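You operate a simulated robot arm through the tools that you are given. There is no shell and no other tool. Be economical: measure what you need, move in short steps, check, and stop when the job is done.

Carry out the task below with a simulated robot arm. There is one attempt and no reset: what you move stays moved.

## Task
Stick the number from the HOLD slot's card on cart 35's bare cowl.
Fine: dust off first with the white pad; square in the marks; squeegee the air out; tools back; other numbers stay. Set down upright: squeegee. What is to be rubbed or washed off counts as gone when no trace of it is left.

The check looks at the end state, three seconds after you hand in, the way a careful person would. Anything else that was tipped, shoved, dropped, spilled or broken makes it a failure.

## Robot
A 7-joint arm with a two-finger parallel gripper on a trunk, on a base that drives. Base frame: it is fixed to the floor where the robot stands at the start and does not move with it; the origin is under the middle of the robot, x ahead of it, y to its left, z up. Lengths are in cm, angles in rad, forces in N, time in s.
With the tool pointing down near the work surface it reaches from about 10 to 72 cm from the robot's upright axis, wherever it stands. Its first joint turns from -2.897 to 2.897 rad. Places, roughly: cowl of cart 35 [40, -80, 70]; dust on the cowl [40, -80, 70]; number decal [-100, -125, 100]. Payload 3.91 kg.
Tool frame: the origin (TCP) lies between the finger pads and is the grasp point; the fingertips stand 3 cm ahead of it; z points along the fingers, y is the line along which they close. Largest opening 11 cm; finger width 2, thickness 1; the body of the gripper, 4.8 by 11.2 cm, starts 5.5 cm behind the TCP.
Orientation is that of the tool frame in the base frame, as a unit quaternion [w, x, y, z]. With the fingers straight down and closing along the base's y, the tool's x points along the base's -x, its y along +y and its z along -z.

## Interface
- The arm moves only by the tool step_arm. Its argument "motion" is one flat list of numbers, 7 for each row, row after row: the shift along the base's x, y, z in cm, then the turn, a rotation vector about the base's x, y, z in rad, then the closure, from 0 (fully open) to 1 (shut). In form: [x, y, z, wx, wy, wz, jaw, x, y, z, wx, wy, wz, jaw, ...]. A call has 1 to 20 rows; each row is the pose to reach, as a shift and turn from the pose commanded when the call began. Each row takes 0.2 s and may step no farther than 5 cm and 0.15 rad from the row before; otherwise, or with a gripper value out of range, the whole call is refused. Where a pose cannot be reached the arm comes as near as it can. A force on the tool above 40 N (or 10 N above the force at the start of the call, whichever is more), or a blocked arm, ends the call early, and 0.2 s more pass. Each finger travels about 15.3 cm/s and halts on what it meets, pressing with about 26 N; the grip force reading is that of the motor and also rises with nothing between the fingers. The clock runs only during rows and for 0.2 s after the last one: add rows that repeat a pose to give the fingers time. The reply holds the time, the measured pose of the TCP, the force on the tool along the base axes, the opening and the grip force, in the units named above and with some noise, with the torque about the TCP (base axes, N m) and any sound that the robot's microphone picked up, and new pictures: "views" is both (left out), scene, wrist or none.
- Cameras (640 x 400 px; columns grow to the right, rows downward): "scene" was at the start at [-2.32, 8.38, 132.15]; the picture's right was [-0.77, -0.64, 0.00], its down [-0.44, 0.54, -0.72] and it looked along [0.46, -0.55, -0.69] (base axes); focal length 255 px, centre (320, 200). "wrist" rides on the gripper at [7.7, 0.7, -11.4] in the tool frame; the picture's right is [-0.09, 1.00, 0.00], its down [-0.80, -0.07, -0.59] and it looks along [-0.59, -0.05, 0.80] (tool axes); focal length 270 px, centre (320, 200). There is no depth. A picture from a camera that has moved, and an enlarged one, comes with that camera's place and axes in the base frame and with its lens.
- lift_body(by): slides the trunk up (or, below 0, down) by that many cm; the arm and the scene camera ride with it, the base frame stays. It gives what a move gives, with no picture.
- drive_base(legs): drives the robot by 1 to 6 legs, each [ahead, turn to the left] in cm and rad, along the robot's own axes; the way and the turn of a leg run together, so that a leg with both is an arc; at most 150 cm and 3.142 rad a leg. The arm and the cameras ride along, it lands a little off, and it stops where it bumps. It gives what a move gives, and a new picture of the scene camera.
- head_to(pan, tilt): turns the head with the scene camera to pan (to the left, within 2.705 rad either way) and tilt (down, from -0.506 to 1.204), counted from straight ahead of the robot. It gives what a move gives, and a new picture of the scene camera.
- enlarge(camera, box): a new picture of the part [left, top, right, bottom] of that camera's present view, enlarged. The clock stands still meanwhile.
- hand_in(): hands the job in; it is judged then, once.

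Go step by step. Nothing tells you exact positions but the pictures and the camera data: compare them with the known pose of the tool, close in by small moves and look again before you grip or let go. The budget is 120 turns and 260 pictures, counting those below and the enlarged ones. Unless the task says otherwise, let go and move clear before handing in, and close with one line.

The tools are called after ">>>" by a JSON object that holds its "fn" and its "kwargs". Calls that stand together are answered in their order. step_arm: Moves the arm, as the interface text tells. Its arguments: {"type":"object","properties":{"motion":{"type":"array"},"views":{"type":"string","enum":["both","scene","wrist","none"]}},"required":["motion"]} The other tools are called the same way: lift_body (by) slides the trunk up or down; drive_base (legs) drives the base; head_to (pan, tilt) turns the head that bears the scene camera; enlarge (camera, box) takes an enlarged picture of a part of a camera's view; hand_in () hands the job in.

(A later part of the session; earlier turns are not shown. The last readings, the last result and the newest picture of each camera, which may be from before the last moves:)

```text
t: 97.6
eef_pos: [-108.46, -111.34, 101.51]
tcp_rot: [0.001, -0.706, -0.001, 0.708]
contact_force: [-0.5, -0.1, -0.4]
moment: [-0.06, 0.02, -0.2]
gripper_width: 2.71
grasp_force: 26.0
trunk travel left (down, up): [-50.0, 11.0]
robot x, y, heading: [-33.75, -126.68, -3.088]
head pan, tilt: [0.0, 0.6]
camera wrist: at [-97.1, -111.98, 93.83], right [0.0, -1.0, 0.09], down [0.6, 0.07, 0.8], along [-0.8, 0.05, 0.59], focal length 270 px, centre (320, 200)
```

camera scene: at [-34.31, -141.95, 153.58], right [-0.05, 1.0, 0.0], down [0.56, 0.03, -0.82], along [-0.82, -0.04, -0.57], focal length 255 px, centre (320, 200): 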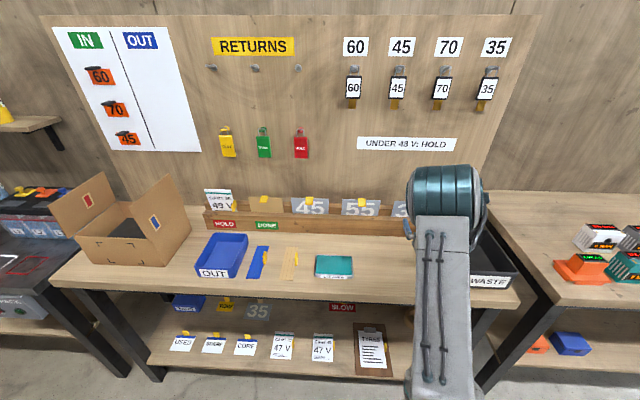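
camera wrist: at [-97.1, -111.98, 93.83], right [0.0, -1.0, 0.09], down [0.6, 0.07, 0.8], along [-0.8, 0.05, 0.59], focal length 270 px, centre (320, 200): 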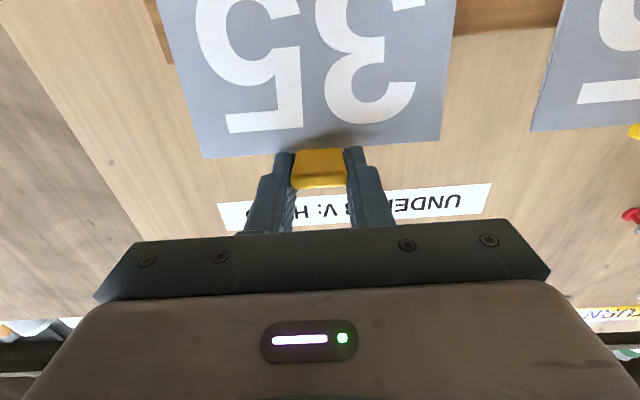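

>>> {"fn": "step_arm", "kwargs": {"motion": [0, 0, 1, 0, 0, 0, 1, 0, 0, 2.5, 0, 0, 0, 1, 0, 0, 4, 0, 0, 0, 1, 0, 0, 6, 0, 0, 0, 1, 0, 0, 8, 0, 0, 0, 1, 0, 0, 10, 0, 0, 0, 1, 0, 0, 12, 0, 0, 0, 1], "views": "both"}}

>>> {"fn": "enlarge", "kwargs": {"camera": "wrist", "box": [120, 0, 520, 200]}}

```text
t: 99.2
eef_pos: [-108.35, -111.41, 113.62]
tcp_rot: [0.002, -0.706, 0.0, 0.708]
contact_force: [0.9, 1.0, -0.4]
moment: [-0.01, 0.01, 0.0]
gripper_width: 2.73
grasp_force: 25.8
trunk travel left (down, up): [-50.0, 11.0]
robot x, y, heading: [-33.76, -127.14, -3.094]
head pan, tilt: [0.0, 0.6]
camera scene: at [-34.25, -141.93, 153.58], right [-0.05, 1.0, 0.0], down [0.56, 0.03, -0.83], along [-0.82, -0.04, -0.56], focal length 255 px, centre (320, 200)
camera wrist: at [-96.97, -112.12, 105.92], right [0.0, -1.0, 0.09], down [0.6, 0.07, 0.8], along [-0.8, 0.05, 0.59], focal length 270 px, centre (320, 200)
```

scene: 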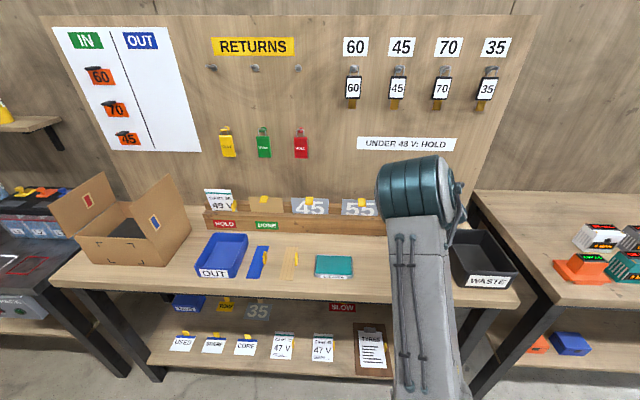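
wrist: 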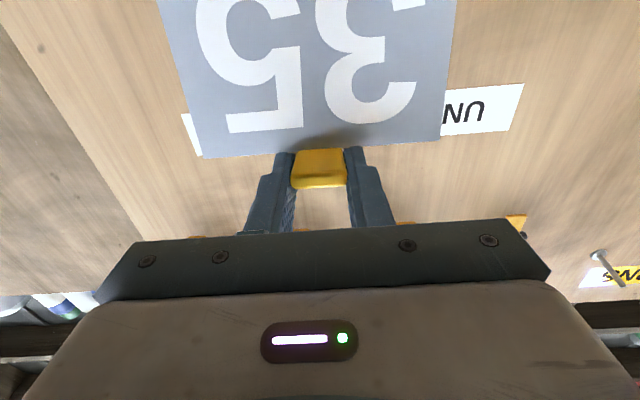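

```text
1.60 times, centred on (320, 100) of wrist
camera zoom: at [-96.97, -112.12, 105.92], right [0.0, -1.0, 0.09], down [0.6, 0.07, 0.8], along [-0.8, 0.05, 0.59], focal length 432 px, centre (320, 360)
```

zoom: 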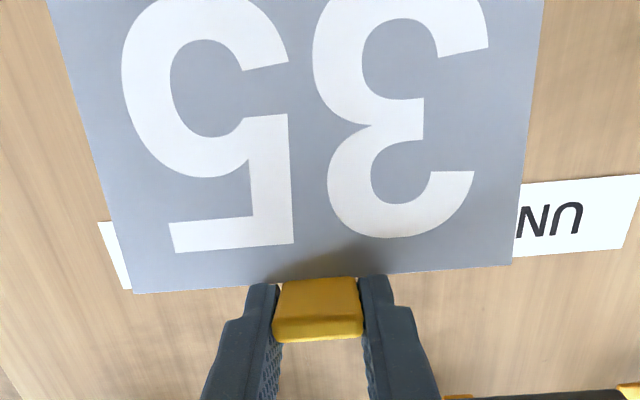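

The decal came free; it leans ~0.16 rad forward relative to the tool, which I'll correct when placing. Now retract the arm close to the body.

>>> {"fn": "step_arm", "kwargs": {"motion": [4, 0, 0, 0, 0, 0, 1, 8, 0.5, 0, 0, 0, 0, 1, 12, 2, 0, 0, 0, 0, 1, 16, 4, 0, 0, 0, 0, 1, 20, 6, 0, 0, 0, 0, 1, 24, 8, 0, 0, 0, 0, 1, 28, 10, 0, 0, 0, 0, 1, 32, 12, 0, 0, 0, 0, 1, 36, 13, 0, 0, 0, 0, 1, 40, 14, 0, 0, 0, 0, 1], "views": "both"}}

```text
t: 101.4
eef_pos: [-68.52, -97.36, 113.41]
tcp_rot: [0.002, -0.706, 0.0, 0.708]
contact_force: [0.8, 0.3, -0.4]
moment: [-0.03, -0.03, -0.02]
gripper_width: 2.73
grasp_force: 26.1
trunk travel left (down, up): [-50.0, 11.0]
robot x, y, heading: [-33.97, -127.21, -3.089]
head pan, tilt: [0.0, 0.6]
camera scene: at [-34.23, -141.89, 153.59], right [-0.05, 1.0, 0.0], down [0.56, 0.03, -0.83], along [-0.82, -0.04, -0.56], focal length 255 px, centre (320, 200)
camera wrist: at [-57.1, -98.03, 105.81], right [0.0, -1.0, 0.09], down [0.6, 0.07, 0.8], along [-0.8, 0.05, 0.59], focal length 270 px, centre (320, 200)
```

scene: 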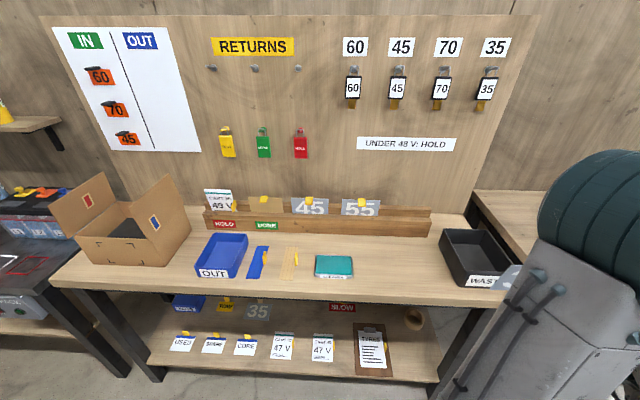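
wrist: 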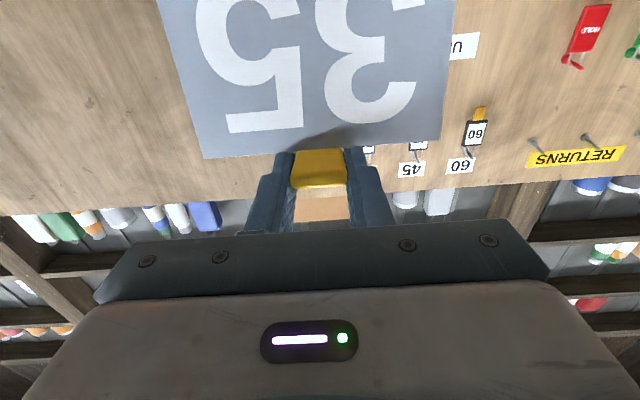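

>>> {"fn": "drive_base", "kwargs": {"legs": [[-16, 0], [0, -1.62], [78, 0], [0, -1.571]]}}

>>> {"fn": "head_to", "kwargs": {"pan": -0.75, "tilt": 0.9}}

```text
t: 114.2
eef_pos: [14.28, -77.72, 113.51]
tcp_rot: [0.708, -0.006, 0.706, 0.005]
contact_force: [-0.3, -0.5, -0.5]
moment: [-0.03, 0.03, -0.02]
gripper_width: 2.72
grasp_force: 25.7
trunk travel left (down, up): [-50.0, 11.0]
robot x, y, heading: [-21.29, -48.67, 0.066]
head pan, tilt: [0.0, 0.6]
camera scene: at [-20.69, -33.87, 153.58], right [0.07, -1.0, 0.0], down [-0.56, -0.04, -0.83], along [0.82, 0.05, -0.56], focal length 255 px, centre (320, 200)
```

scene: 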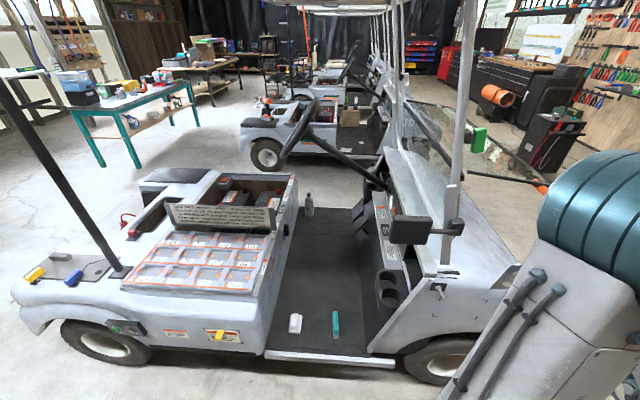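

```text
t: 115.2
eef_pos: [14.27, -77.73, 113.51]
tcp_rot: [0.708, -0.007, 0.706, 0.004]
contact_force: [-0.1, 0.0, -1.0]
moment: [0.01, 0.04, 0.01]
gripper_width: 2.73
grasp_force: 26.2
trunk travel left (down, up): [-50.0, 11.0]
robot x, y, heading: [-20.54, -48.33, 0.065]
head pan, tilt: [-0.75, 0.901]
camera scene: at [-23.66, -39.21, 151.11], right [-0.63, -0.77, 0.0], down [-0.61, 0.5, -0.62], along [0.48, -0.39, -0.78], focal length 255 px, centre (320, 200)
```

scene: 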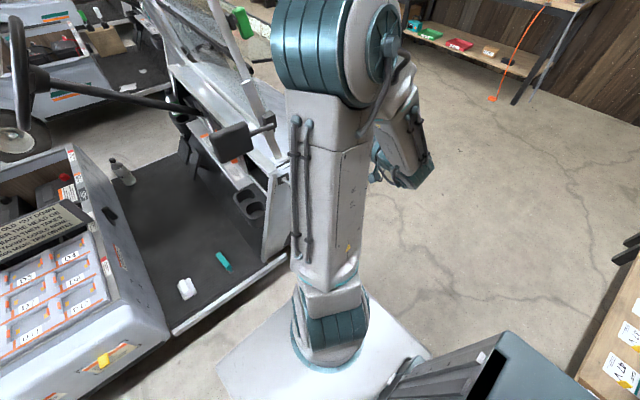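

>>> {"fn": "drive_base", "kwargs": {"legs": [[0, -0.064], [13, 0]]}}

>>> {"fn": "lift_body", "kwargs": {"by": -38}}

>>> {"fn": "step_arm", "kwargs": {"motion": [0, 0, 0, 0, 0.08, 0, 1, 0, 0, 0, 0, 0.164, 0, 1], "views": "wrist"}}

```text
t: 117.0
eef_pos: [25.58, -79.66, 113.5]
tcp_rot: [0.708, 0.016, 0.706, -0.018]
contact_force: [0.4, -0.4, -0.3]
moment: [-0.01, -0.02, 0.01]
gripper_width: 2.71
grasp_force: 26.1
trunk travel left (down, up): [-50.0, 11.0]
robot x, y, heading: [-7.68, -48.96, 0.007]
head pan, tilt: [-0.75, 0.901]
camera scene: at [-9.86, -39.03, 151.1], right [-0.68, -0.74, 0.0], down [-0.58, 0.53, -0.62], along [0.46, -0.42, -0.78], focal length 255 px, centre (320, 200)
```

scene: 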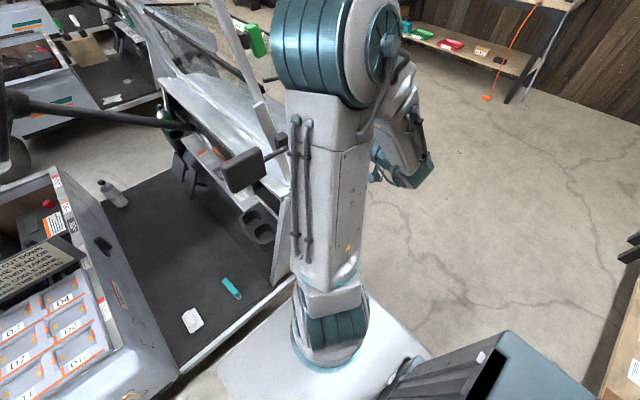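

```text
t: 120.7
eef_pos: [25.62, -79.71, 75.51]
tcp_rot: [0.708, 0.015, 0.706, -0.016]
contact_force: [-1.4, -0.3, -0.5]
moment: [0.02, 0.02, -0.01]
gripper_width: 2.75
grasp_force: 26.2
trunk travel left (down, up): [-12.0, 49.0]
robot x, y, heading: [-8.07, -49.13, 0.01]
head pan, tilt: [-0.75, 0.901]
```

```text
t: 121.3
eef_pos: [25.59, -79.75, 75.45]
tcp_rot: [0.647, 0.014, 0.762, -0.018]
contact_force: [-0.4, 0.2, -1.0]
moment: [-0.05, 0.0, 0.02]
gripper_width: 2.71
grasp_force: 26.3
trunk travel left (down, up): [-12.0, 49.0]
robot x, y, heading: [-8.04, -48.69, 0.005]
head pan, tilt: [-0.75, 0.901]
camera wrist: at [13.1, -78.54, 69.79], right [0.06, 1.0, 0.08], down [-0.46, -0.04, 0.89], along [0.89, -0.09, 0.45], focal length 270 px, centre (320, 200)
```

wrist: 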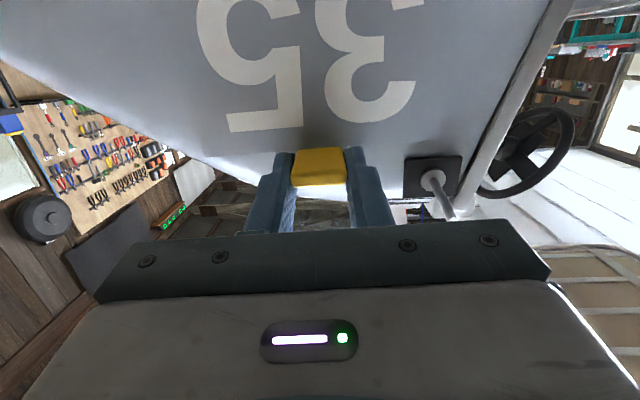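

>>> {"fn": "step_arm", "kwargs": {"motion": [2, -0.4, -0.3, 0.009, 0, 0.046, 1, 5, -0.8, -0.7, 0.009, 0, 0.046, 1], "views": "wrist"}}

>>> {"fn": "enlarge", "kwargs": {"camera": "wrist", "box": [140, 0, 500, 220]}}

>>> {"fn": "enlarge", "kwargs": {"camera": "scene", "box": [240, 40, 440, 165]}}

```text
t: 121.9
eef_pos: [30.54, -80.52, 74.78]
tcp_rot: [0.648, -0.001, 0.762, 0.001]
contact_force: [-0.4, -0.3, 0.0]
moment: [-0.01, -0.02, -0.03]
gripper_width: 2.69
grasp_force: 26.0
trunk travel left (down, up): [-12.0, 49.0]
robot x, y, heading: [-7.8, -48.8, 0.003]
head pan, tilt: [-0.75, 0.901]
camera wrist: at [17.93, -79.8, 69.15], right [0.01, 1.0, 0.09], down [-0.46, -0.07, 0.89], along [0.89, -0.05, 0.46], focal length 270 px, centre (320, 200)
```

wrist: 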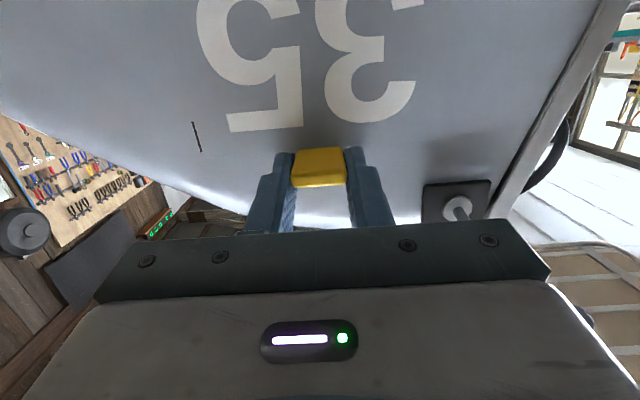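

```text
1.78 times, centred on (320, 110) of wrist
camera zoom: at [17.93, -79.8, 69.15], right [0.01, 1.0, 0.09], down [-0.46, -0.07, 0.89], along [0.89, -0.05, 0.46], focal length 480 px, centre (320, 360)
```

zoom: 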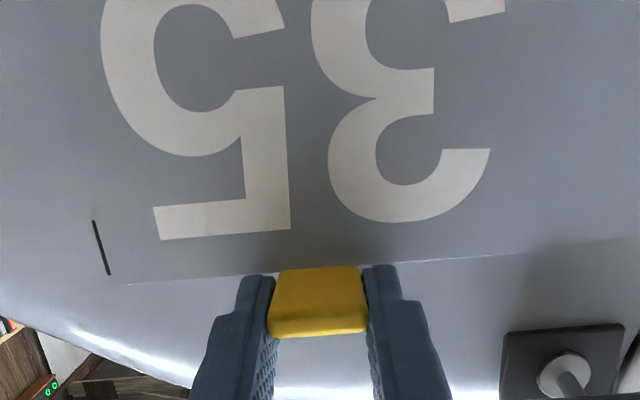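

```text
3.20 times, centred on (340, 102) of scene
camera zoom: at [-9.96, -39.02, 113.1], right [-0.68, -0.74, 0.0], down [-0.58, 0.53, -0.62], along [0.46, -0.42, -0.78], focal length 816 px, centre (256, 512)
```

zoom: 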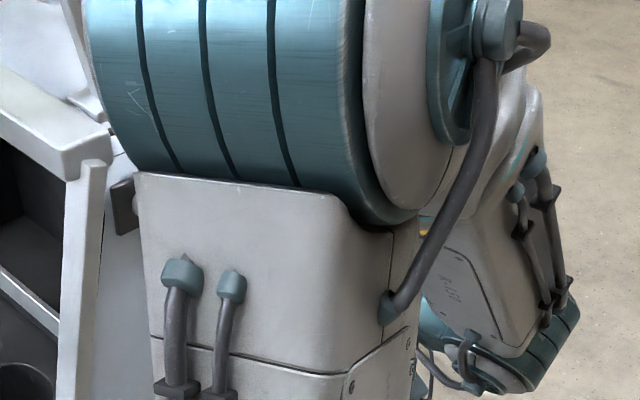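

>>> {"fn": "step_arm", "kwargs": {"motion": [1, -0.1, -0.6, 0, 0, 0, 1, 1.9, -0.1, -1.1, 0, 0, 0, 1], "views": "wrist"}}

>>> {"fn": "enlarge", "kwargs": {"camera": "wrist", "box": [140, 0, 500, 220]}}

```text
t: 122.5
eef_pos: [32.41, -80.69, 73.79]
tcp_rot: [0.647, -0.002, 0.762, 0.001]
contact_force: [-0.1, 0.0, -0.1]
moment: [0.01, 0.01, 0.02]
gripper_width: 2.7
grasp_force: 25.4
trunk travel left (down, up): [-12.0, 49.0]
robot x, y, heading: [-7.7, -48.9, 0.008]
head pan, tilt: [-0.75, 0.901]
camera wrist: at [19.89, -79.99, 68.01], right [0.01, 1.0, 0.09], down [-0.46, -0.07, 0.89], along [0.89, -0.05, 0.45], focal length 270 px, centre (320, 200)
```

wrist: 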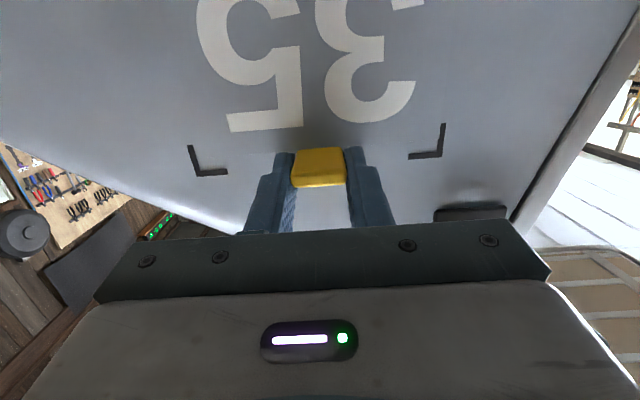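

```text
1.78 times, centred on (320, 110) of wrist
camera zoom: at [19.89, -79.99, 68.01], right [0.01, 1.0, 0.09], down [-0.46, -0.07, 0.89], along [0.89, -0.05, 0.45], focal length 480 px, centre (320, 360)
```

zoom: 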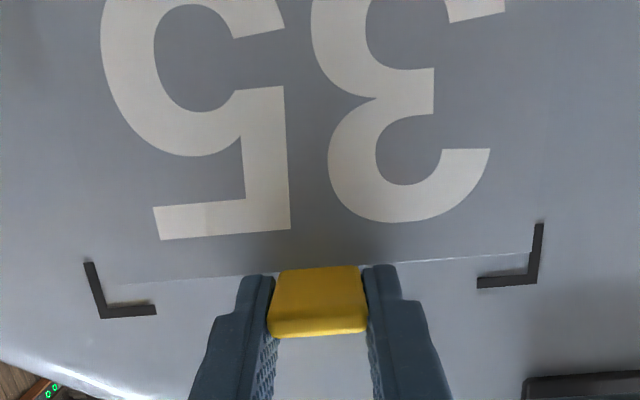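

>>> {"fn": "enlarge", "kwargs": {"camera": "wrist", "box": [170, 120, 266, 180]}}

>>> {"fn": "enlarge", "kwargs": {"camera": "wrist", "box": [380, 110, 476, 170]}}

```text
6.67 times, centred on (218, 150) of wrist
camera zoom: at [19.89, -79.99, 68.01], right [0.01, 1.0, 0.09], down [-0.46, -0.07, 0.89], along [0.89, -0.05, 0.45], focal length 1802 px, centre (1000, 533)
```

zoom: 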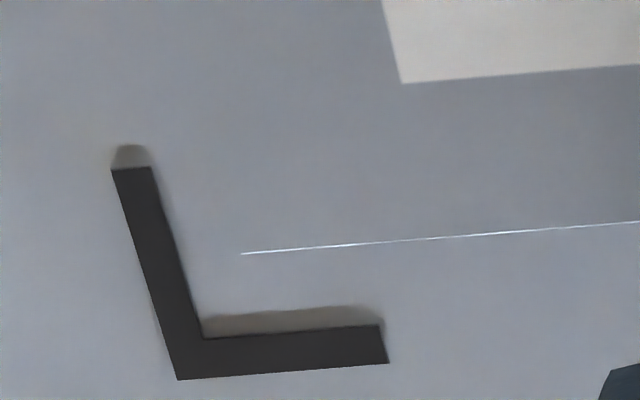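

```text
6.67 times, centred on (428, 140) of wrist
camera zoom: at [19.89, -79.99, 68.01], right [0.01, 1.0, 0.09], down [-0.46, -0.07, 0.89], along [0.89, -0.05, 0.45], focal length 1802 px, centre (-400, 600)
```

zoom: 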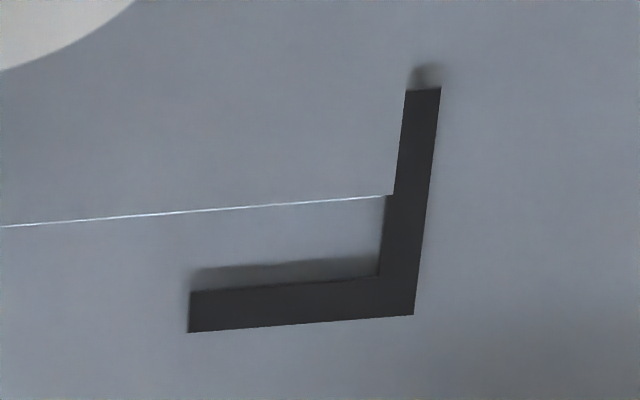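

Decal and upper marks both visible: need a shift of about -0.38 in y and +0.32 in z to centre. Then I press it on.

>>> {"fn": "step_arm", "kwargs": {"motion": [0, -0.38, 0.32, 0, 0, 0, 1, 0.4, -0.38, 0.32, 0, 0, 0, 1], "views": "wrist"}}

>>> {"fn": "enlarge", "kwargs": {"camera": "wrist", "box": [170, 120, 266, 180]}}

>>> {"fn": "enlarge", "kwargs": {"camera": "wrist", "box": [380, 110, 476, 170]}}

```text
t: 123.1
eef_pos: [32.77, -80.96, 74.09]
tcp_rot: [0.648, -0.002, 0.762, 0.001]
contact_force: [-0.5, -0.4, 0.1]
moment: [0.0, 0.03, 0.01]
gripper_width: 2.74
grasp_force: 25.9
trunk travel left (down, up): [-12.0, 49.0]
robot x, y, heading: [-8.07, -48.54, 0.006]
head pan, tilt: [-0.75, 0.901]
camera wrist: at [20.26, -80.38, 68.34], right [0.01, 1.0, 0.09], down [-0.46, -0.07, 0.89], along [0.89, -0.05, 0.45], focal length 270 px, centre (320, 200)
```

wrist: 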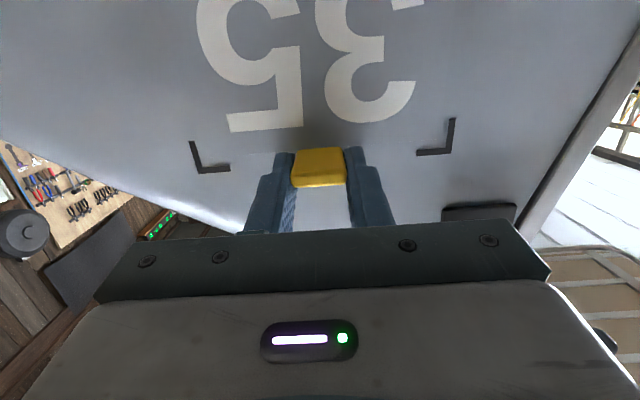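

```text
6.67 times, centred on (218, 150) of wrist
camera zoom: at [20.26, -80.38, 68.34], right [0.01, 1.0, 0.09], down [-0.46, -0.07, 0.89], along [0.89, -0.05, 0.45], focal length 1802 px, centre (1000, 533)
```

zoom: 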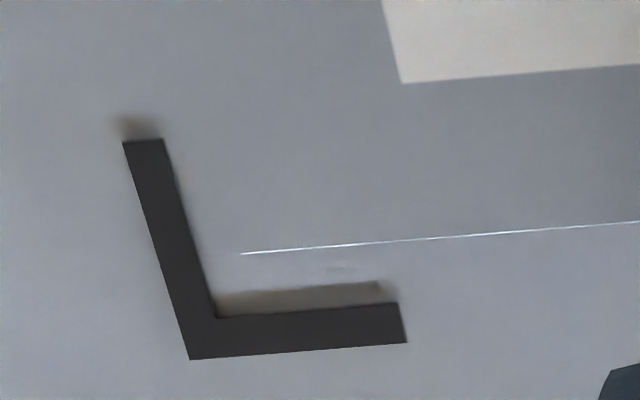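

```text
6.67 times, centred on (428, 140) of wrist
camera zoom: at [20.26, -80.38, 68.34], right [0.01, 1.0, 0.09], down [-0.46, -0.07, 0.89], along [0.89, -0.05, 0.45], focal length 1802 px, centre (-400, 600)
```

zoom: 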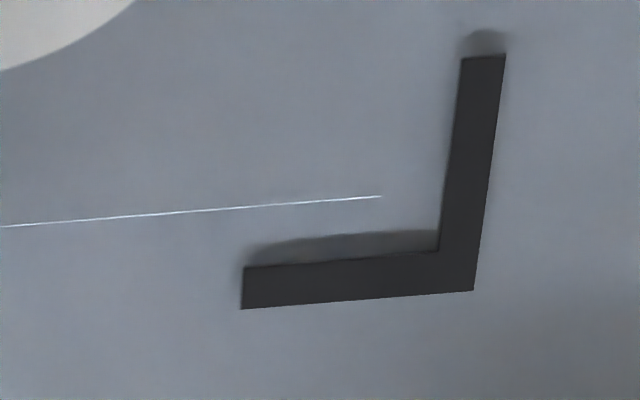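

Centred well (gaps ≈1.2 cm on both sides and top). Now press straight in.

>>> {"fn": "step_arm", "kwargs": {"motion": [0.3, 0, 0, 0, 0, 0, 1, 0.6, 0, 0, 0, 0, 0, 1], "views": "none"}}

>>> {"fn": "step_arm", "kwargs": {"motion": [0.25, 0, 0, 0, 0, 0, 1], "views": "wrist"}}

```text
t: 123.7
eef_pos: [33.36, -81.02, 74.04]
tcp_rot: [0.647, -0.001, 0.762, 0.001]
contact_force: [-0.1, -0.1, 0.0]
moment: [-0.01, 0.01, 0.03]
gripper_width: 2.71
grasp_force: 25.9
trunk travel left (down, up): [-12.0, 49.0]
robot x, y, heading: [-7.73, -48.88, 0.004]
head pan, tilt: [-0.75, 0.901]
```

```text
t: 124.1
eef_pos: [33.59, -81.02, 74.04]
tcp_rot: [0.648, 0.0, 0.762, 0.0]
contact_force: [-10.6, 3.6, -0.8]
moment: [0.08, 0.42, 0.02]
gripper_width: 2.7
grasp_force: 25.7
trunk travel left (down, up): [-12.0, 49.0]
robot x, y, heading: [-7.83, -48.95, 0.003]
head pan, tilt: [-0.75, 0.901]
camera wrist: at [20.97, -80.33, 68.35], right [0.01, 1.0, 0.09], down [-0.46, -0.07, 0.89], along [0.89, -0.05, 0.45], focal length 270 px, centre (320, 200)
```

wrist: 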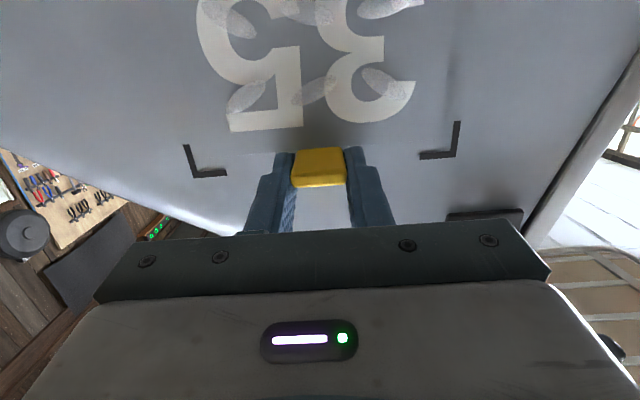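

Air bubbles appeared: the decal has stuck. Check alignment before releasing.

>>> {"fn": "enlarge", "kwargs": {"camera": "wrist", "box": [150, 0, 490, 200]}}

>>> {"fn": "step_arm", "kwargs": {"motion": [0, 0, 0, 0, 0, 0, 0.75, 0, 0, 0, 0, 0, 0, 0.6, 0, 0, 0, 0, 0, 0, 0.6, -1.5, 0, 0, 0, 0, 0, 0.6, -4, 0, 0, 0, 0, 0, 0.6, -8, 0, 0, 0, 0, 0, 0.6, -8, 0, 0, 0, 0, 0, 0], "views": "wrist"}}

>>> {"fn": "enlarge", "kwargs": {"camera": "wrist", "box": [180, 0, 500, 200]}}

```text
1.88 times, centred on (320, 100) of wrist
camera zoom: at [20.97, -80.33, 68.35], right [0.01, 1.0, 0.09], down [-0.46, -0.07, 0.89], along [0.89, -0.05, 0.45], focal length 509 px, centre (320, 388)
```

zoom: 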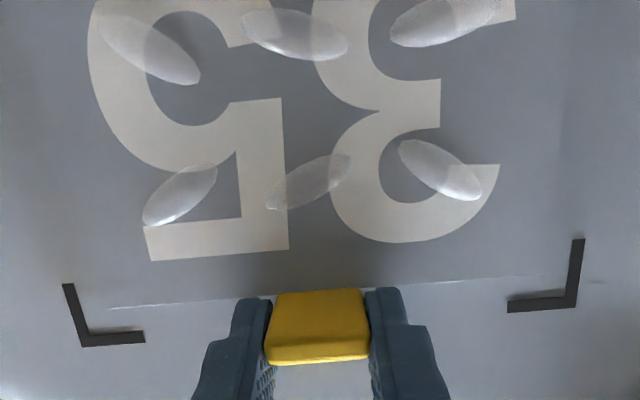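

```text
t: 125.7
eef_pos: [25.93, -80.94, 74.0]
tcp_rot: [0.647, -0.001, 0.762, 0.001]
contact_force: [-0.2, -0.3, 0.8]
moment: [0.01, -0.01, -0.01]
gripper_width: 11.04
grasp_force: 0.1
trunk travel left (down, up): [-12.0, 49.0]
robot x, y, heading: [-7.56, -48.58, 0.006]
head pan, tilt: [-0.75, 0.901]
camera wrist: at [13.18, -80.32, 68.37], right [0.01, 1.0, 0.09], down [-0.46, -0.07, 0.89], along [0.89, -0.05, 0.45], focal length 270 px, centre (320, 200)
```

wrist: 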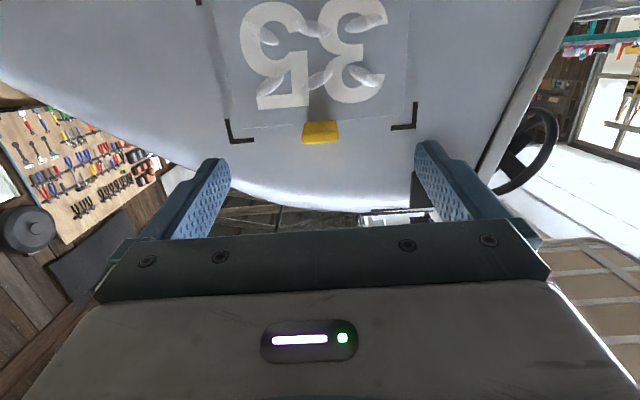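

```text
2.00 times, centred on (340, 100) of wrist
camera zoom: at [13.18, -80.32, 68.37], right [0.01, 1.0, 0.09], down [-0.46, -0.07, 0.89], along [0.89, -0.05, 0.45], focal length 541 px, centre (280, 400)
```

zoom: 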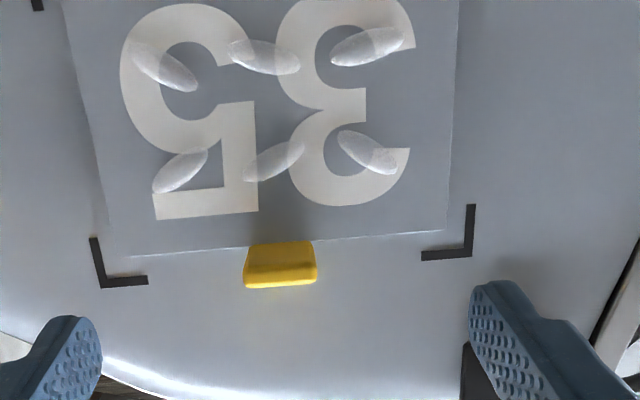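

>>> {"fn": "step_arm", "kwargs": {"motion": [-2, 0, -3, 0, -0.1, 0, 0, -2, 0, -6, 0, -0.2, 0, 0, -2, 0, -9, 0, -0.2, 0, 0], "views": "wrist"}}

>>> {"fn": "enlarge", "kwargs": {"camera": "wrist", "box": [190, 0, 450, 162]}}

```text
t: 126.5
eef_pos: [23.76, -81.07, 64.74]
tcp_rot: [0.721, -0.002, 0.693, 0.001]
contact_force: [-0.3, 0.6, -0.5]
moment: [0.02, 0.0, -0.03]
gripper_width: 11.0
grasp_force: 0.0
trunk travel left (down, up): [-12.0, 49.0]
robot x, y, heading: [-7.81, -48.38, 0.005]
head pan, tilt: [-0.75, 0.901]
camera wrist: at [12.63, -80.35, 56.63], right [-0.01, 1.0, 0.09], down [-0.63, -0.07, 0.78], along [0.78, -0.05, 0.62], focal length 270 px, centre (320, 200)
```

wrist: 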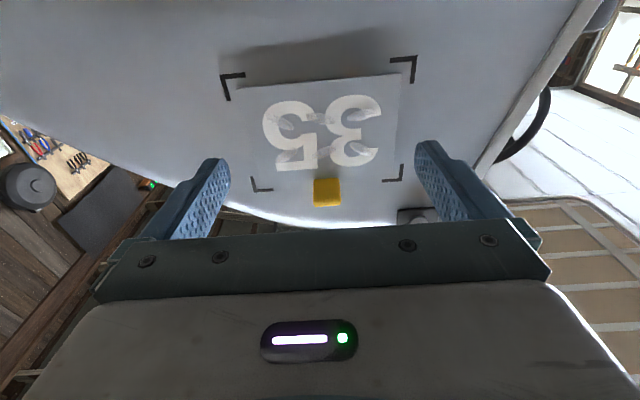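

```text
2.46 times, centred on (320, 81) of wrist
camera zoom: at [12.63, -80.35, 56.63], right [-0.01, 1.0, 0.09], down [-0.63, -0.07, 0.78], along [0.78, -0.05, 0.62], focal length 665 px, centre (320, 493)
```

zoom: 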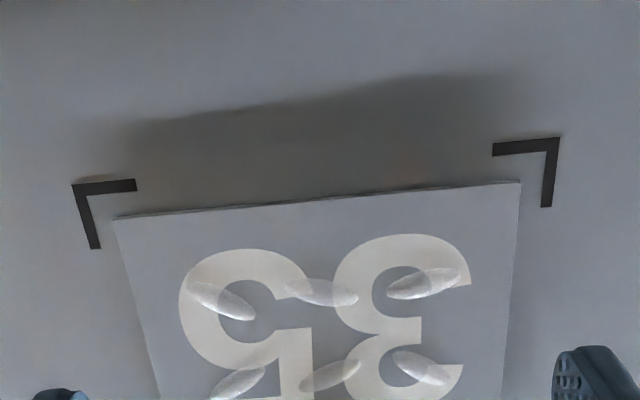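

The decal is well centred in the marks (gaps ≈1.15 cm all round). Now fetch the squeegee: raise, rotate tool down and go over it.

>>> {"fn": "step_arm", "kwargs": {"motion": [0, 0, 1, 0, 0.14, 0, 0, 0, 0, 2, 0, 0.28, 0, 0, 0, 0, 3, 0, 0.42, 0, 0, 0, 0, 4, 0, 0.56, 0, 0, 0, 0, 5, 0, 0.7, 0, 0, 0, 0, 6, 0, 0.84, 0, 0, 0, 0, 7, 0, 0.98, 0, 0, 0, 0, 8, 0, 1.12, 0, 0, 0, 0, 9, 0, 1.26, 0, 0, 0, 0, 10, 0, 1.4, 0, 0, 0, 3, 11, 0, 1.54, 0, 0, 0, 7, 11, 0, 1.607, 0, 0, 0, 12, 11, 0, 1.607, 0, 0, 1, 16.5, 11, 0, 1.607, 0, 0, 2, 21, 11, 0, 1.607, 0, 0, 2, 26, 11, 0, 1.607, 0, 0, 2, 31, 11, 0, 1.607, 0, 0, 2, 36, 11, 0, 1.607, 0, 0, 2, 41, 11, 0, 1.607, 0, 0, 4, 44, 11, 0, 1.607, 0, 0], "views": "none"}}

```text
t: 130.7
eef_pos: [27.8, -36.4, 76.12]
tcp_rot: [0.001, -0.001, 1.0, 0.002]
contact_force: [0.0, -0.4, -0.4]
moment: [0.0, -0.02, -0.01]
gripper_width: 11.01
grasp_force: 0.1
trunk travel left (down, up): [-12.0, 49.0]
robot x, y, heading: [-7.6, -49.0, 0.005]
head pan, tilt: [-0.75, 0.901]
```

>>> {"fn": "step_arm", "kwargs": {"motion": [4, 0, -2.5, 0, 0, 0.08, 0, 8, 0, -5, 0, 0, 0.08, 0, 12, -0.2, -8, 0, 0, 0.08, 0, 16, -0.4, -11, 0, 0, 0.08, 0, 19.7, -0.5, -14, 0, 0, 0.08, 0, 19.7, -0.5, -18.5, 0, 0, 0.08, 0, 19.7, -0.5, -23, 0, 0, 0.08, 0, 19.7, -0.5, -27, 0, 0, 0.08, 0], "views": "both"}}

>>> {"fn": "enlarge", "kwargs": {"camera": "scene", "box": [220, 60, 420, 185]}}

```text
t: 132.5
eef_pos: [47.54, -37.46, 48.7]
tcp_rot: [0.002, -0.04, 0.999, 0.002]
contact_force: [0.9, -0.2, 0.6]
moment: [0.01, -0.02, 0.01]
gripper_width: 10.98
grasp_force: 0.0
trunk travel left (down, up): [-12.0, 49.0]
robot x, y, heading: [-7.63, -49.22, 0.006]
head pan, tilt: [-0.75, 0.901]
camera scene: at [-9.96, -39.02, 113.11], right [-0.68, -0.73, 0.0], down [-0.58, 0.53, -0.62], along [0.46, -0.42, -0.78], focal length 255 px, centre (320, 200)
camera wrist: at [39.82, -37.37, 60.3], right [0.01, 1.0, 0.0], down [0.8, -0.01, 0.6], along [0.6, 0.0, -0.8], focal length 270 px, centre (320, 200)
```

scene: 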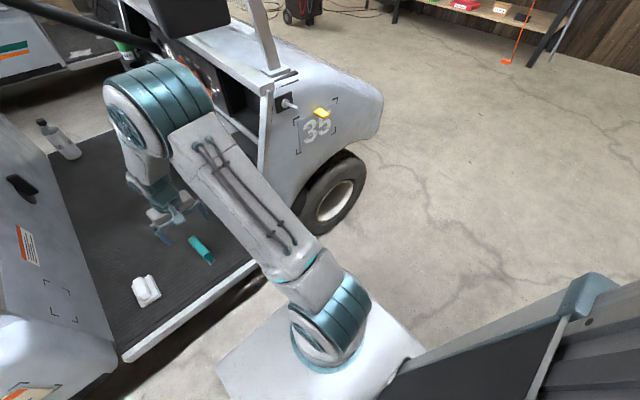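
wrist: 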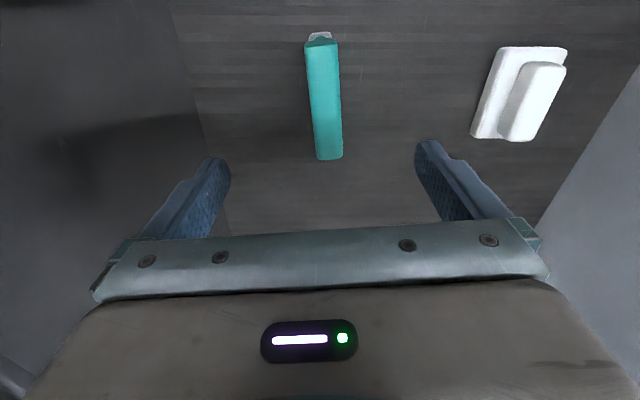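

```text
3.20 times, centred on (320, 122) of scene
camera zoom: at [-9.96, -39.02, 113.11], right [-0.68, -0.73, 0.0], down [-0.58, 0.53, -0.62], along [0.46, -0.42, -0.78], focal length 816 px, centre (320, 448)
```

zoom: 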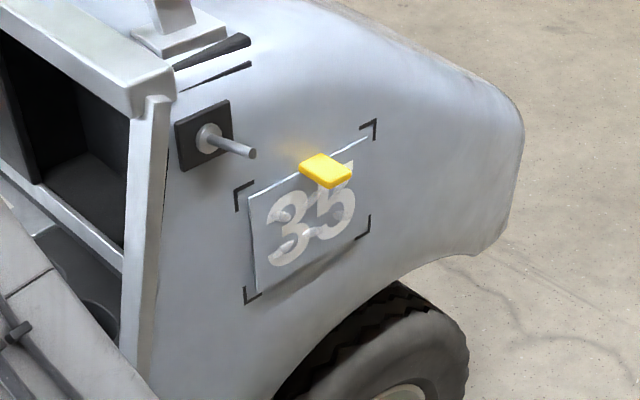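

>>> {"fn": "step_arm", "kwargs": {"motion": [0.35, 0.7, -4, 0, 0, 0, 0.2, 0.35, 0.7, -8, 0, 0, 0, 0.4, 0.35, 0.7, -8.7, 0, 0, 0, 0.5], "views": "both"}}

>>> {"fn": "enlarge", "kwargs": {"camera": "scene", "box": [120, 180, 280, 280]}}

```text
t: 133.3
eef_pos: [47.9, -36.88, 40.06]
tcp_rot: [0.001, -0.04, 0.999, 0.002]
contact_force: [0.2, -0.2, -0.1]
moment: [-0.01, -0.03, 0.02]
gripper_width: 5.52
grasp_force: 0.1
trunk travel left (down, up): [-12.0, 49.0]
robot x, y, heading: [-7.97, -48.95, 0.01]
head pan, tilt: [-0.75, 0.901]
camera scene: at [-9.93, -39.01, 113.1], right [-0.68, -0.73, 0.0], down [-0.58, 0.53, -0.62], along [0.46, -0.42, -0.78], focal length 255 px, centre (320, 200)
camera wrist: at [40.14, -36.8, 51.58], right [0.01, 1.0, 0.0], down [0.8, -0.01, 0.6], along [0.6, 0.0, -0.8], focal length 270 px, centre (320, 200)
```

scene: 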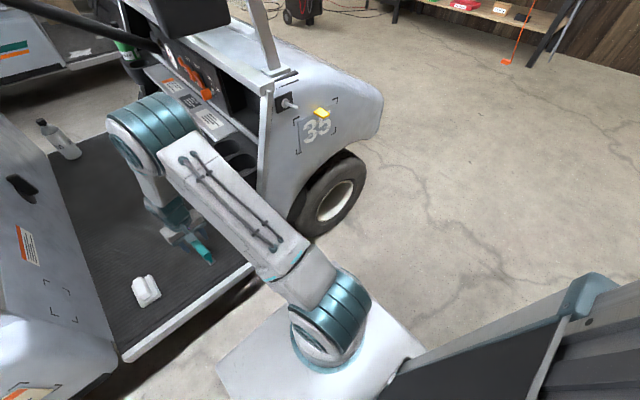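
wrist: 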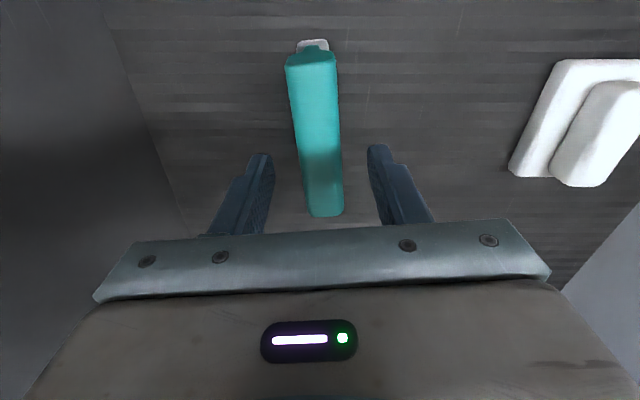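

```text
4.00 times, centred on (200, 230) of scene
camera zoom: at [-9.93, -39.01, 113.1], right [-0.68, -0.73, 0.0], down [-0.58, 0.53, -0.62], along [0.46, -0.42, -0.78], focal length 1020 px, centre (800, 80)
```

zoom: 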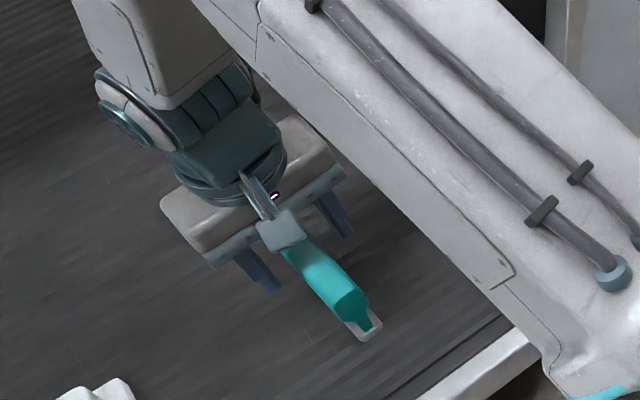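

>>> {"fn": "step_arm", "kwargs": {"motion": [0, 0, -2, 0, 0, 0, 0.5, 0, 0, -3.6, 0, 0, 0, 0.5, 0, 0, -3.6, 0, 0, 0, 0.8, 0, 0, -3.6, 0, 0, 0, 1, 0, 0, -3.6, 0, 0, 0, 1], "views": "wrist"}}

```text
t: 134.5
eef_pos: [47.83, -36.88, 36.64]
tcp_rot: [0.001, -0.04, 0.999, 0.002]
contact_force: [0.4, -0.4, 0.3]
moment: [0.01, 0.01, -0.04]
gripper_width: 2.55
grasp_force: 25.7
trunk travel left (down, up): [-12.0, 49.0]
robot x, y, heading: [-7.9, -48.67, 0.005]
head pan, tilt: [-0.75, 0.901]
camera wrist: at [40.14, -36.8, 48.06], right [0.01, 1.0, 0.0], down [0.8, -0.01, 0.6], along [0.6, 0.0, -0.8], focal length 270 px, centre (320, 200)
```

wrist: 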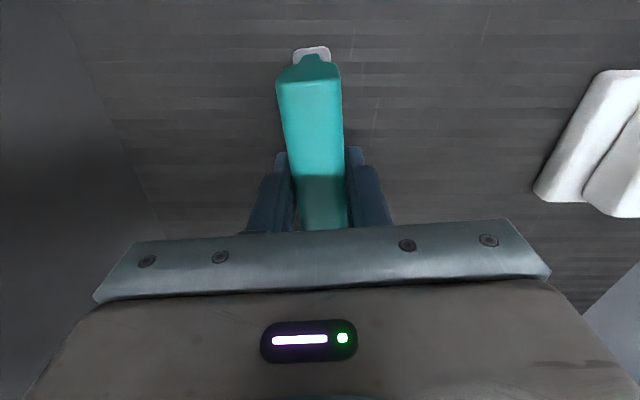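

>>> {"fn": "step_arm", "kwargs": {"motion": [0, 0, 4, 0, 0, 0, 1, 0, 0, 9, 0, 0, 0, 1, 0, 0, 14, 0, 0, 0, 1, -3, 0, 18, 0, 0, 0, 1, -6.5, 0, 21.5, 0, 0, 0, 1, -10, 0, 25, 0, 0, 0, 1, -13.5, 0, 28.5, 0, 0, 0, 1, -17, 0, 32, 0, 0, 0, 1, -20.5, -1, 35, 0, 0, 0, 1, -21.5, -5, 37, 0, 0, -0.04, 1, -21.5, -10, 37.5, 0, 0, -0.08, 1, -21.5, -15, 37.5, 0, 0, -0.08, 1, -21.5, -20, 37.5, 0, 0, -0.08, 1, -21.5, -25, 37.5, 0, 0, -0.08, 1, -22, -29.9, 37.5, 0, 0, -0.08, 1, -23, -34.5, 37.5, 0, 0, -0.08, 1, -24, -39, 37.5, 0, 0, -0.08, 1, -24, -43.5, 37.5, 0, 0, -0.08, 1], "views": "none"}}

```text
refused: row 11 steps farther than a row can; nothing moved
```

>>> {"fn": "step_arm", "kwargs": {"motion": [0, 0, 4, 0, 0, 0, 1, 0, 0, 8.5, 0, 0, 0, 1, 0, 0, 13, 0, 0, 0, 1, -3, 0, 16.5, 0, 0, 0, 1, -6, 0, 20, 0, 0, 0, 1, -9.5, 0, 23.5, 0, 0, 0, 1, -13, 0, 27, 0, 0, 0, 1, -16.5, 0, 30.5, 0, 0, 0, 1, -20, -1, 33.5, 0, 0, 0, 1, -21.5, -4.5, 36, 0, 0, -0.04, 1, -21.5, -9, 37.5, 0, 0, -0.08, 1, -21.5, -13.9, 37.5, 0, 0, -0.08, 1, -21.5, -18.8, 37.5, 0, 0, -0.08, 1, -21.5, -23.7, 37.5, 0, 0, -0.08, 1, -22, -28.5, 37.5, 0, 0, -0.08, 1, -23, -33.2, 37.5, 0, 0, -0.08, 1, -24, -38, 37.5, 0, 0, -0.08, 1, -24, -42.5, 37.5, 0, 0, -0.08, 1], "views": "none"}}

```text
t: 138.3
eef_pos: [23.77, -79.5, 74.3]
tcp_rot: [0.0, 0.0, 1.0, 0.001]
contact_force: [0.0, 0.9, 0.1]
moment: [0.02, 0.0, -0.01]
gripper_width: 2.55
grasp_force: 26.2
trunk travel left (down, up): [-12.0, 49.0]
robot x, y, heading: [-7.71, -48.87, 0.012]
head pan, tilt: [-0.75, 0.901]
```

>>> {"fn": "step_arm", "kwargs": {"motion": [-1.8, 0, 0, 0, -0.15, 0, 1, -1.8, 0, 0, 0, -0.3, 0, 1, -1.8, 0, 0, 0, -0.45, 0, 1, -1.8, 0, -1, 0, -0.6, 0, 1, -1.8, 0, -2, 0, -0.75, 0, 1, -1.8, 0, -3, 0, -0.9, 0, 1, -1.8, 0, -4, 0, -1.05, 0, 1, -1.8, 0, -5, 0, -1.2, 0, 1, -1.8, 0, -6, 0, -1.35, 0, 1, -1.8, 0, -7, 0, -1.48, 0, 1, -1.8, 0, -8.1, 0, -1.571, 0, 1], "views": "wrist"}}

```text
t: 140.7
eef_pos: [22.0, -79.37, 65.91]
tcp_rot: [0.709, -0.001, 0.705, -0.001]
contact_force: [-0.3, -1.1, -0.4]
moment: [0.01, 0.01, 0.0]
gripper_width: 2.53
grasp_force: 26.3
trunk travel left (down, up): [-12.0, 49.0]
robot x, y, heading: [-8.03, -49.21, 0.003]
head pan, tilt: [-0.75, 0.901]
camera wrist: at [10.52, -78.63, 58.28], right [0.0, 1.0, 0.09], down [-0.6, -0.07, 0.8], along [0.8, -0.05, 0.6], focal length 270 px, centre (320, 200)
```

wrist: 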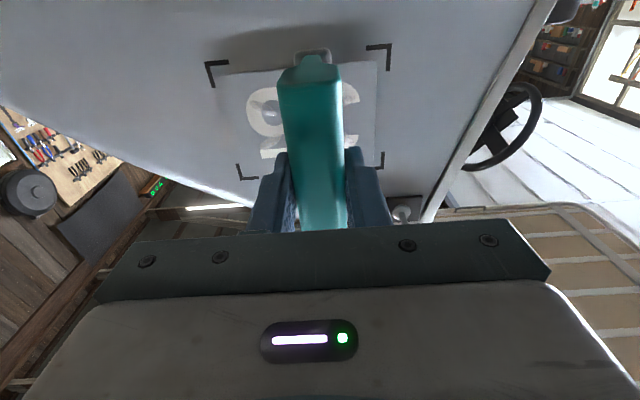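

>>> {"fn": "step_arm", "kwargs": {"motion": [4, -0.6, 0, 0, 0, 0, 1, 6.5, -0.8, 0, 0, 0, 0, 1, 7.5, -0.8, 0, 0, 0, 0, 1, 7.9, -0.8, 0, 0, 0, 0, 1], "views": "wrist"}}

```text
t: 141.7
eef_pos: [29.9, -80.03, 66.06]
tcp_rot: [0.707, -0.001, 0.707, 0.001]
contact_force: [-0.5, -0.5, -0.8]
moment: [0.0, 0.0, 0.01]
gripper_width: 2.56
grasp_force: 26.6
trunk travel left (down, up): [-12.0, 49.0]
robot x, y, heading: [-8.1, -48.77, 0.011]
head pan, tilt: [-0.75, 0.901]
camera wrist: at [18.39, -79.41, 58.41], right [0.0, 1.0, 0.09], down [-0.6, -0.07, 0.8], along [0.8, -0.05, 0.59], focal length 270 px, centre (320, 200)
```

wrist: 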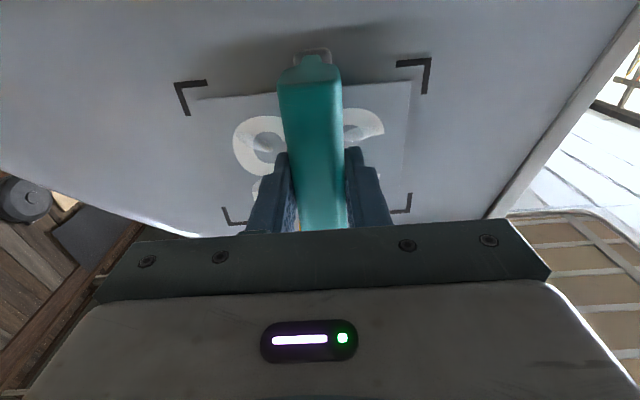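

>>> {"fn": "step_arm", "kwargs": {"motion": [0.2, 0, 0, 0, 0, 0, 1, 0.4, 0, 0, 0, 0, 0, 1], "views": "none"}}

>>> {"fn": "step_arm", "kwargs": {"motion": [0.2, 0, 0, 0, 0, 0, 1], "views": "none"}}

```text
t: 142.3
eef_pos: [30.12, -80.14, 66.16]
tcp_rot: [0.708, -0.001, 0.706, 0.001]
contact_force: [-18.1, 1.9, 0.1]
moment: [0.04, 0.03, 0.12]
gripper_width: 2.58
grasp_force: 26.4
trunk travel left (down, up): [-12.0, 49.0]
robot x, y, heading: [-8.14, -48.83, 0.01]
head pan, tilt: [-0.75, 0.901]
```

```text
t: 142.7
eef_pos: [30.33, -80.12, 66.21]
tcp_rot: [0.708, -0.001, 0.706, 0.001]
contact_force: [-17.5, 0.2, -2.7]
moment: [0.01, 0.0, 0.0]
gripper_width: 2.56
grasp_force: 26.1
trunk travel left (down, up): [-12.0, 49.0]
robot x, y, heading: [-7.76, -48.52, 0.006]
head pan, tilt: [-0.75, 0.901]
```

>>> {"fn": "step_arm", "kwargs": {"motion": [0, 1, 0, 0, 0, 0, 1, 0, 2, 0, 0, 0, 0, 1, 0, 3, 0, 0, 0, 0, 1, 0, 4, 0, 0, 0, 0, 1, 0, 5, 0, 0, 0, 0, 1, 0, 6, 0, 0, 0, 0, 1, 0, 7, 0, 0, 0, 0, 1, 0, 7.7, 0, 0, 0, 0, 1, -2, 7.7, 0, 0, 0, 0, 1], "views": "wrist"}}

>>> {"fn": "enlarge", "kwargs": {"camera": "wrist", "box": [60, 40, 380, 240]}}

```text
t: 144.7
eef_pos: [29.63, -74.78, 65.97]
tcp_rot: [0.708, -0.003, 0.706, 0.002]
contact_force: [0.1, -0.4, -0.2]
moment: [0.0, -0.02, -0.02]
gripper_width: 2.55
grasp_force: 26.0
out of reach, approached as far as the arm can: row 7, 8, 9
trunk travel left (down, up): [-12.0, 49.0]
robot x, y, heading: [-8.07, -48.98, 0.008]
head pan, tilt: [-0.75, 0.901]
camera wrist: at [18.06, -74.16, 58.23], right [-0.01, 1.0, 0.09], down [-0.6, -0.07, 0.8], along [0.8, -0.05, 0.59], focal length 270 px, centre (320, 200)
```

wrist: 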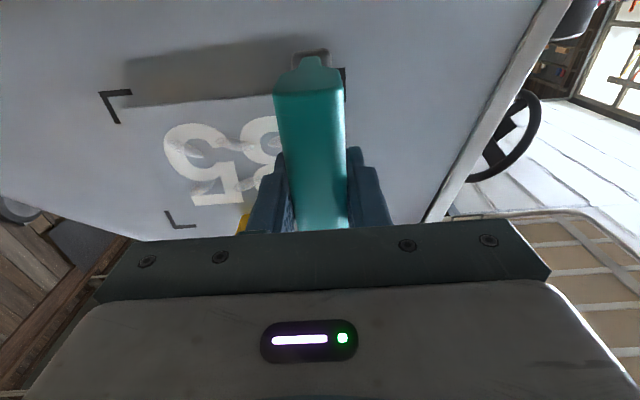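

```text
2.00 times, centred on (220, 140) of wrist
camera zoom: at [18.06, -74.16, 58.23], right [-0.01, 1.0, 0.09], down [-0.6, -0.07, 0.8], along [0.8, -0.05, 0.59], focal length 541 px, centre (520, 320)
```

zoom: 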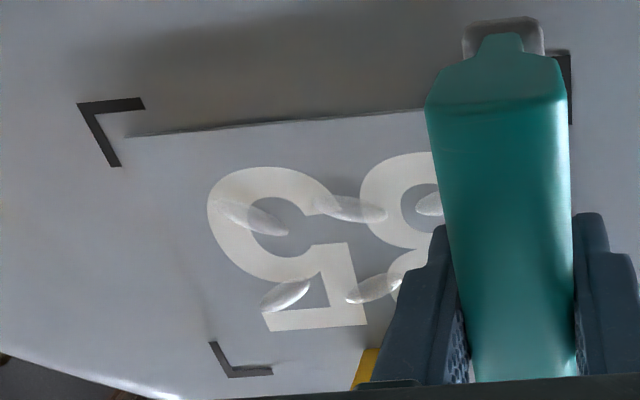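

>>> {"fn": "step_arm", "kwargs": {"motion": [-1.5, 0, 0, 0, 0, 0, 1, -1.5, -3, 0, 0, 0, 0, 1, -1, -4, 0, 0, 0, 0, 1, 0, -4, 0, 0, 0, 0, 1, 0.5, -4, 0, 0, 0, 0, 1], "views": "none"}}

>>> {"fn": "step_arm", "kwargs": {"motion": [0.2, 0, 0, 0, 0, 0, 1], "views": "wrist"}}

```text
t: 145.9
eef_pos: [29.91, -78.88, 65.88]
tcp_rot: [0.707, -0.002, 0.707, 0.002]
contact_force: [0.1, -0.4, -0.9]
moment: [-0.03, -0.02, 0.01]
gripper_width: 2.57
grasp_force: 26.3
out of reach, approached as far as the arm can: row 1
trunk travel left (down, up): [-12.0, 49.0]
robot x, y, heading: [-7.87, -48.97, 0.006]
head pan, tilt: [-0.75, 0.901]
```

```text
t: 146.3
eef_pos: [30.1, -78.91, 65.99]
tcp_rot: [0.707, -0.002, 0.707, 0.002]
contact_force: [0.0, -0.7, -0.2]
moment: [-0.02, 0.03, 0.0]
gripper_width: 2.54
grasp_force: 26.4
trunk travel left (down, up): [-12.0, 49.0]
robot x, y, heading: [-7.99, -48.94, 0.005]
head pan, tilt: [-0.75, 0.901]
camera wrist: at [18.71, -78.24, 58.25], right [0.0, 1.0, 0.09], down [-0.6, -0.07, 0.8], along [0.8, -0.05, 0.59], focal length 270 px, centre (320, 200)
```

wrist: 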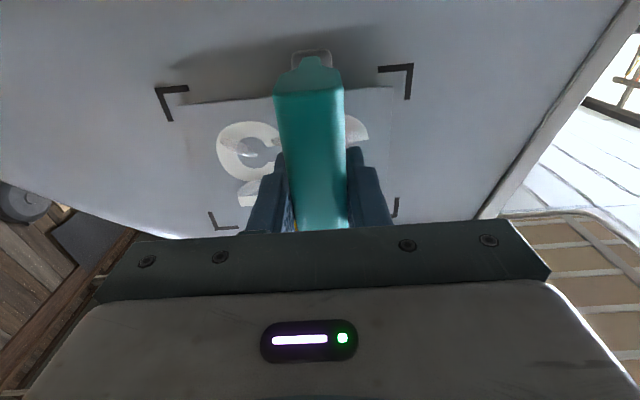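

>>> {"fn": "step_arm", "kwargs": {"motion": [0.2, 0, 0, 0, 0, 0, 1, 0.35, 0, 0, 0, 0, 0, 1], "views": "none"}}

>>> {"fn": "enlarge", "kwargs": {"camera": "wrist", "box": [180, 60, 420, 210]}}

```text
t: 146.9
eef_pos: [30.46, -78.91, 65.87]
tcp_rot: [0.708, -0.001, 0.707, 0.001]
contact_force: [-0.3, 0.5, 0.5]
moment: [0.0, 0.01, 0.0]
gripper_width: 2.55
grasp_force: 25.9
trunk travel left (down, up): [-12.0, 49.0]
robot x, y, heading: [-7.86, -48.87, 0.009]
head pan, tilt: [-0.75, 0.901]
```

```text
2.67 times, centred on (300, 135) of wrist
camera zoom: at [19.11, -78.23, 58.25], right [0.0, 1.0, 0.09], down [-0.6, -0.07, 0.8], along [0.8, -0.05, 0.59], focal length 721 px, centre (373, 373)
```

zoom: 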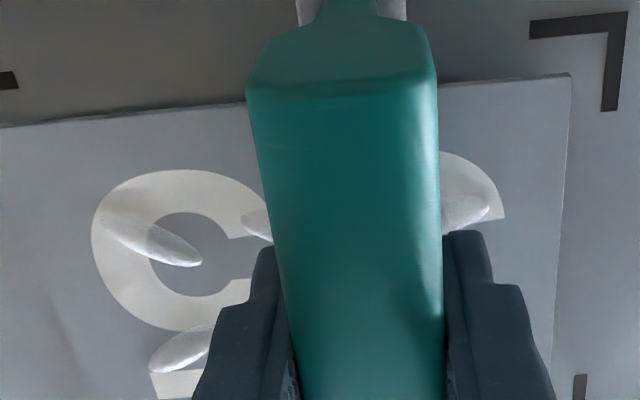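

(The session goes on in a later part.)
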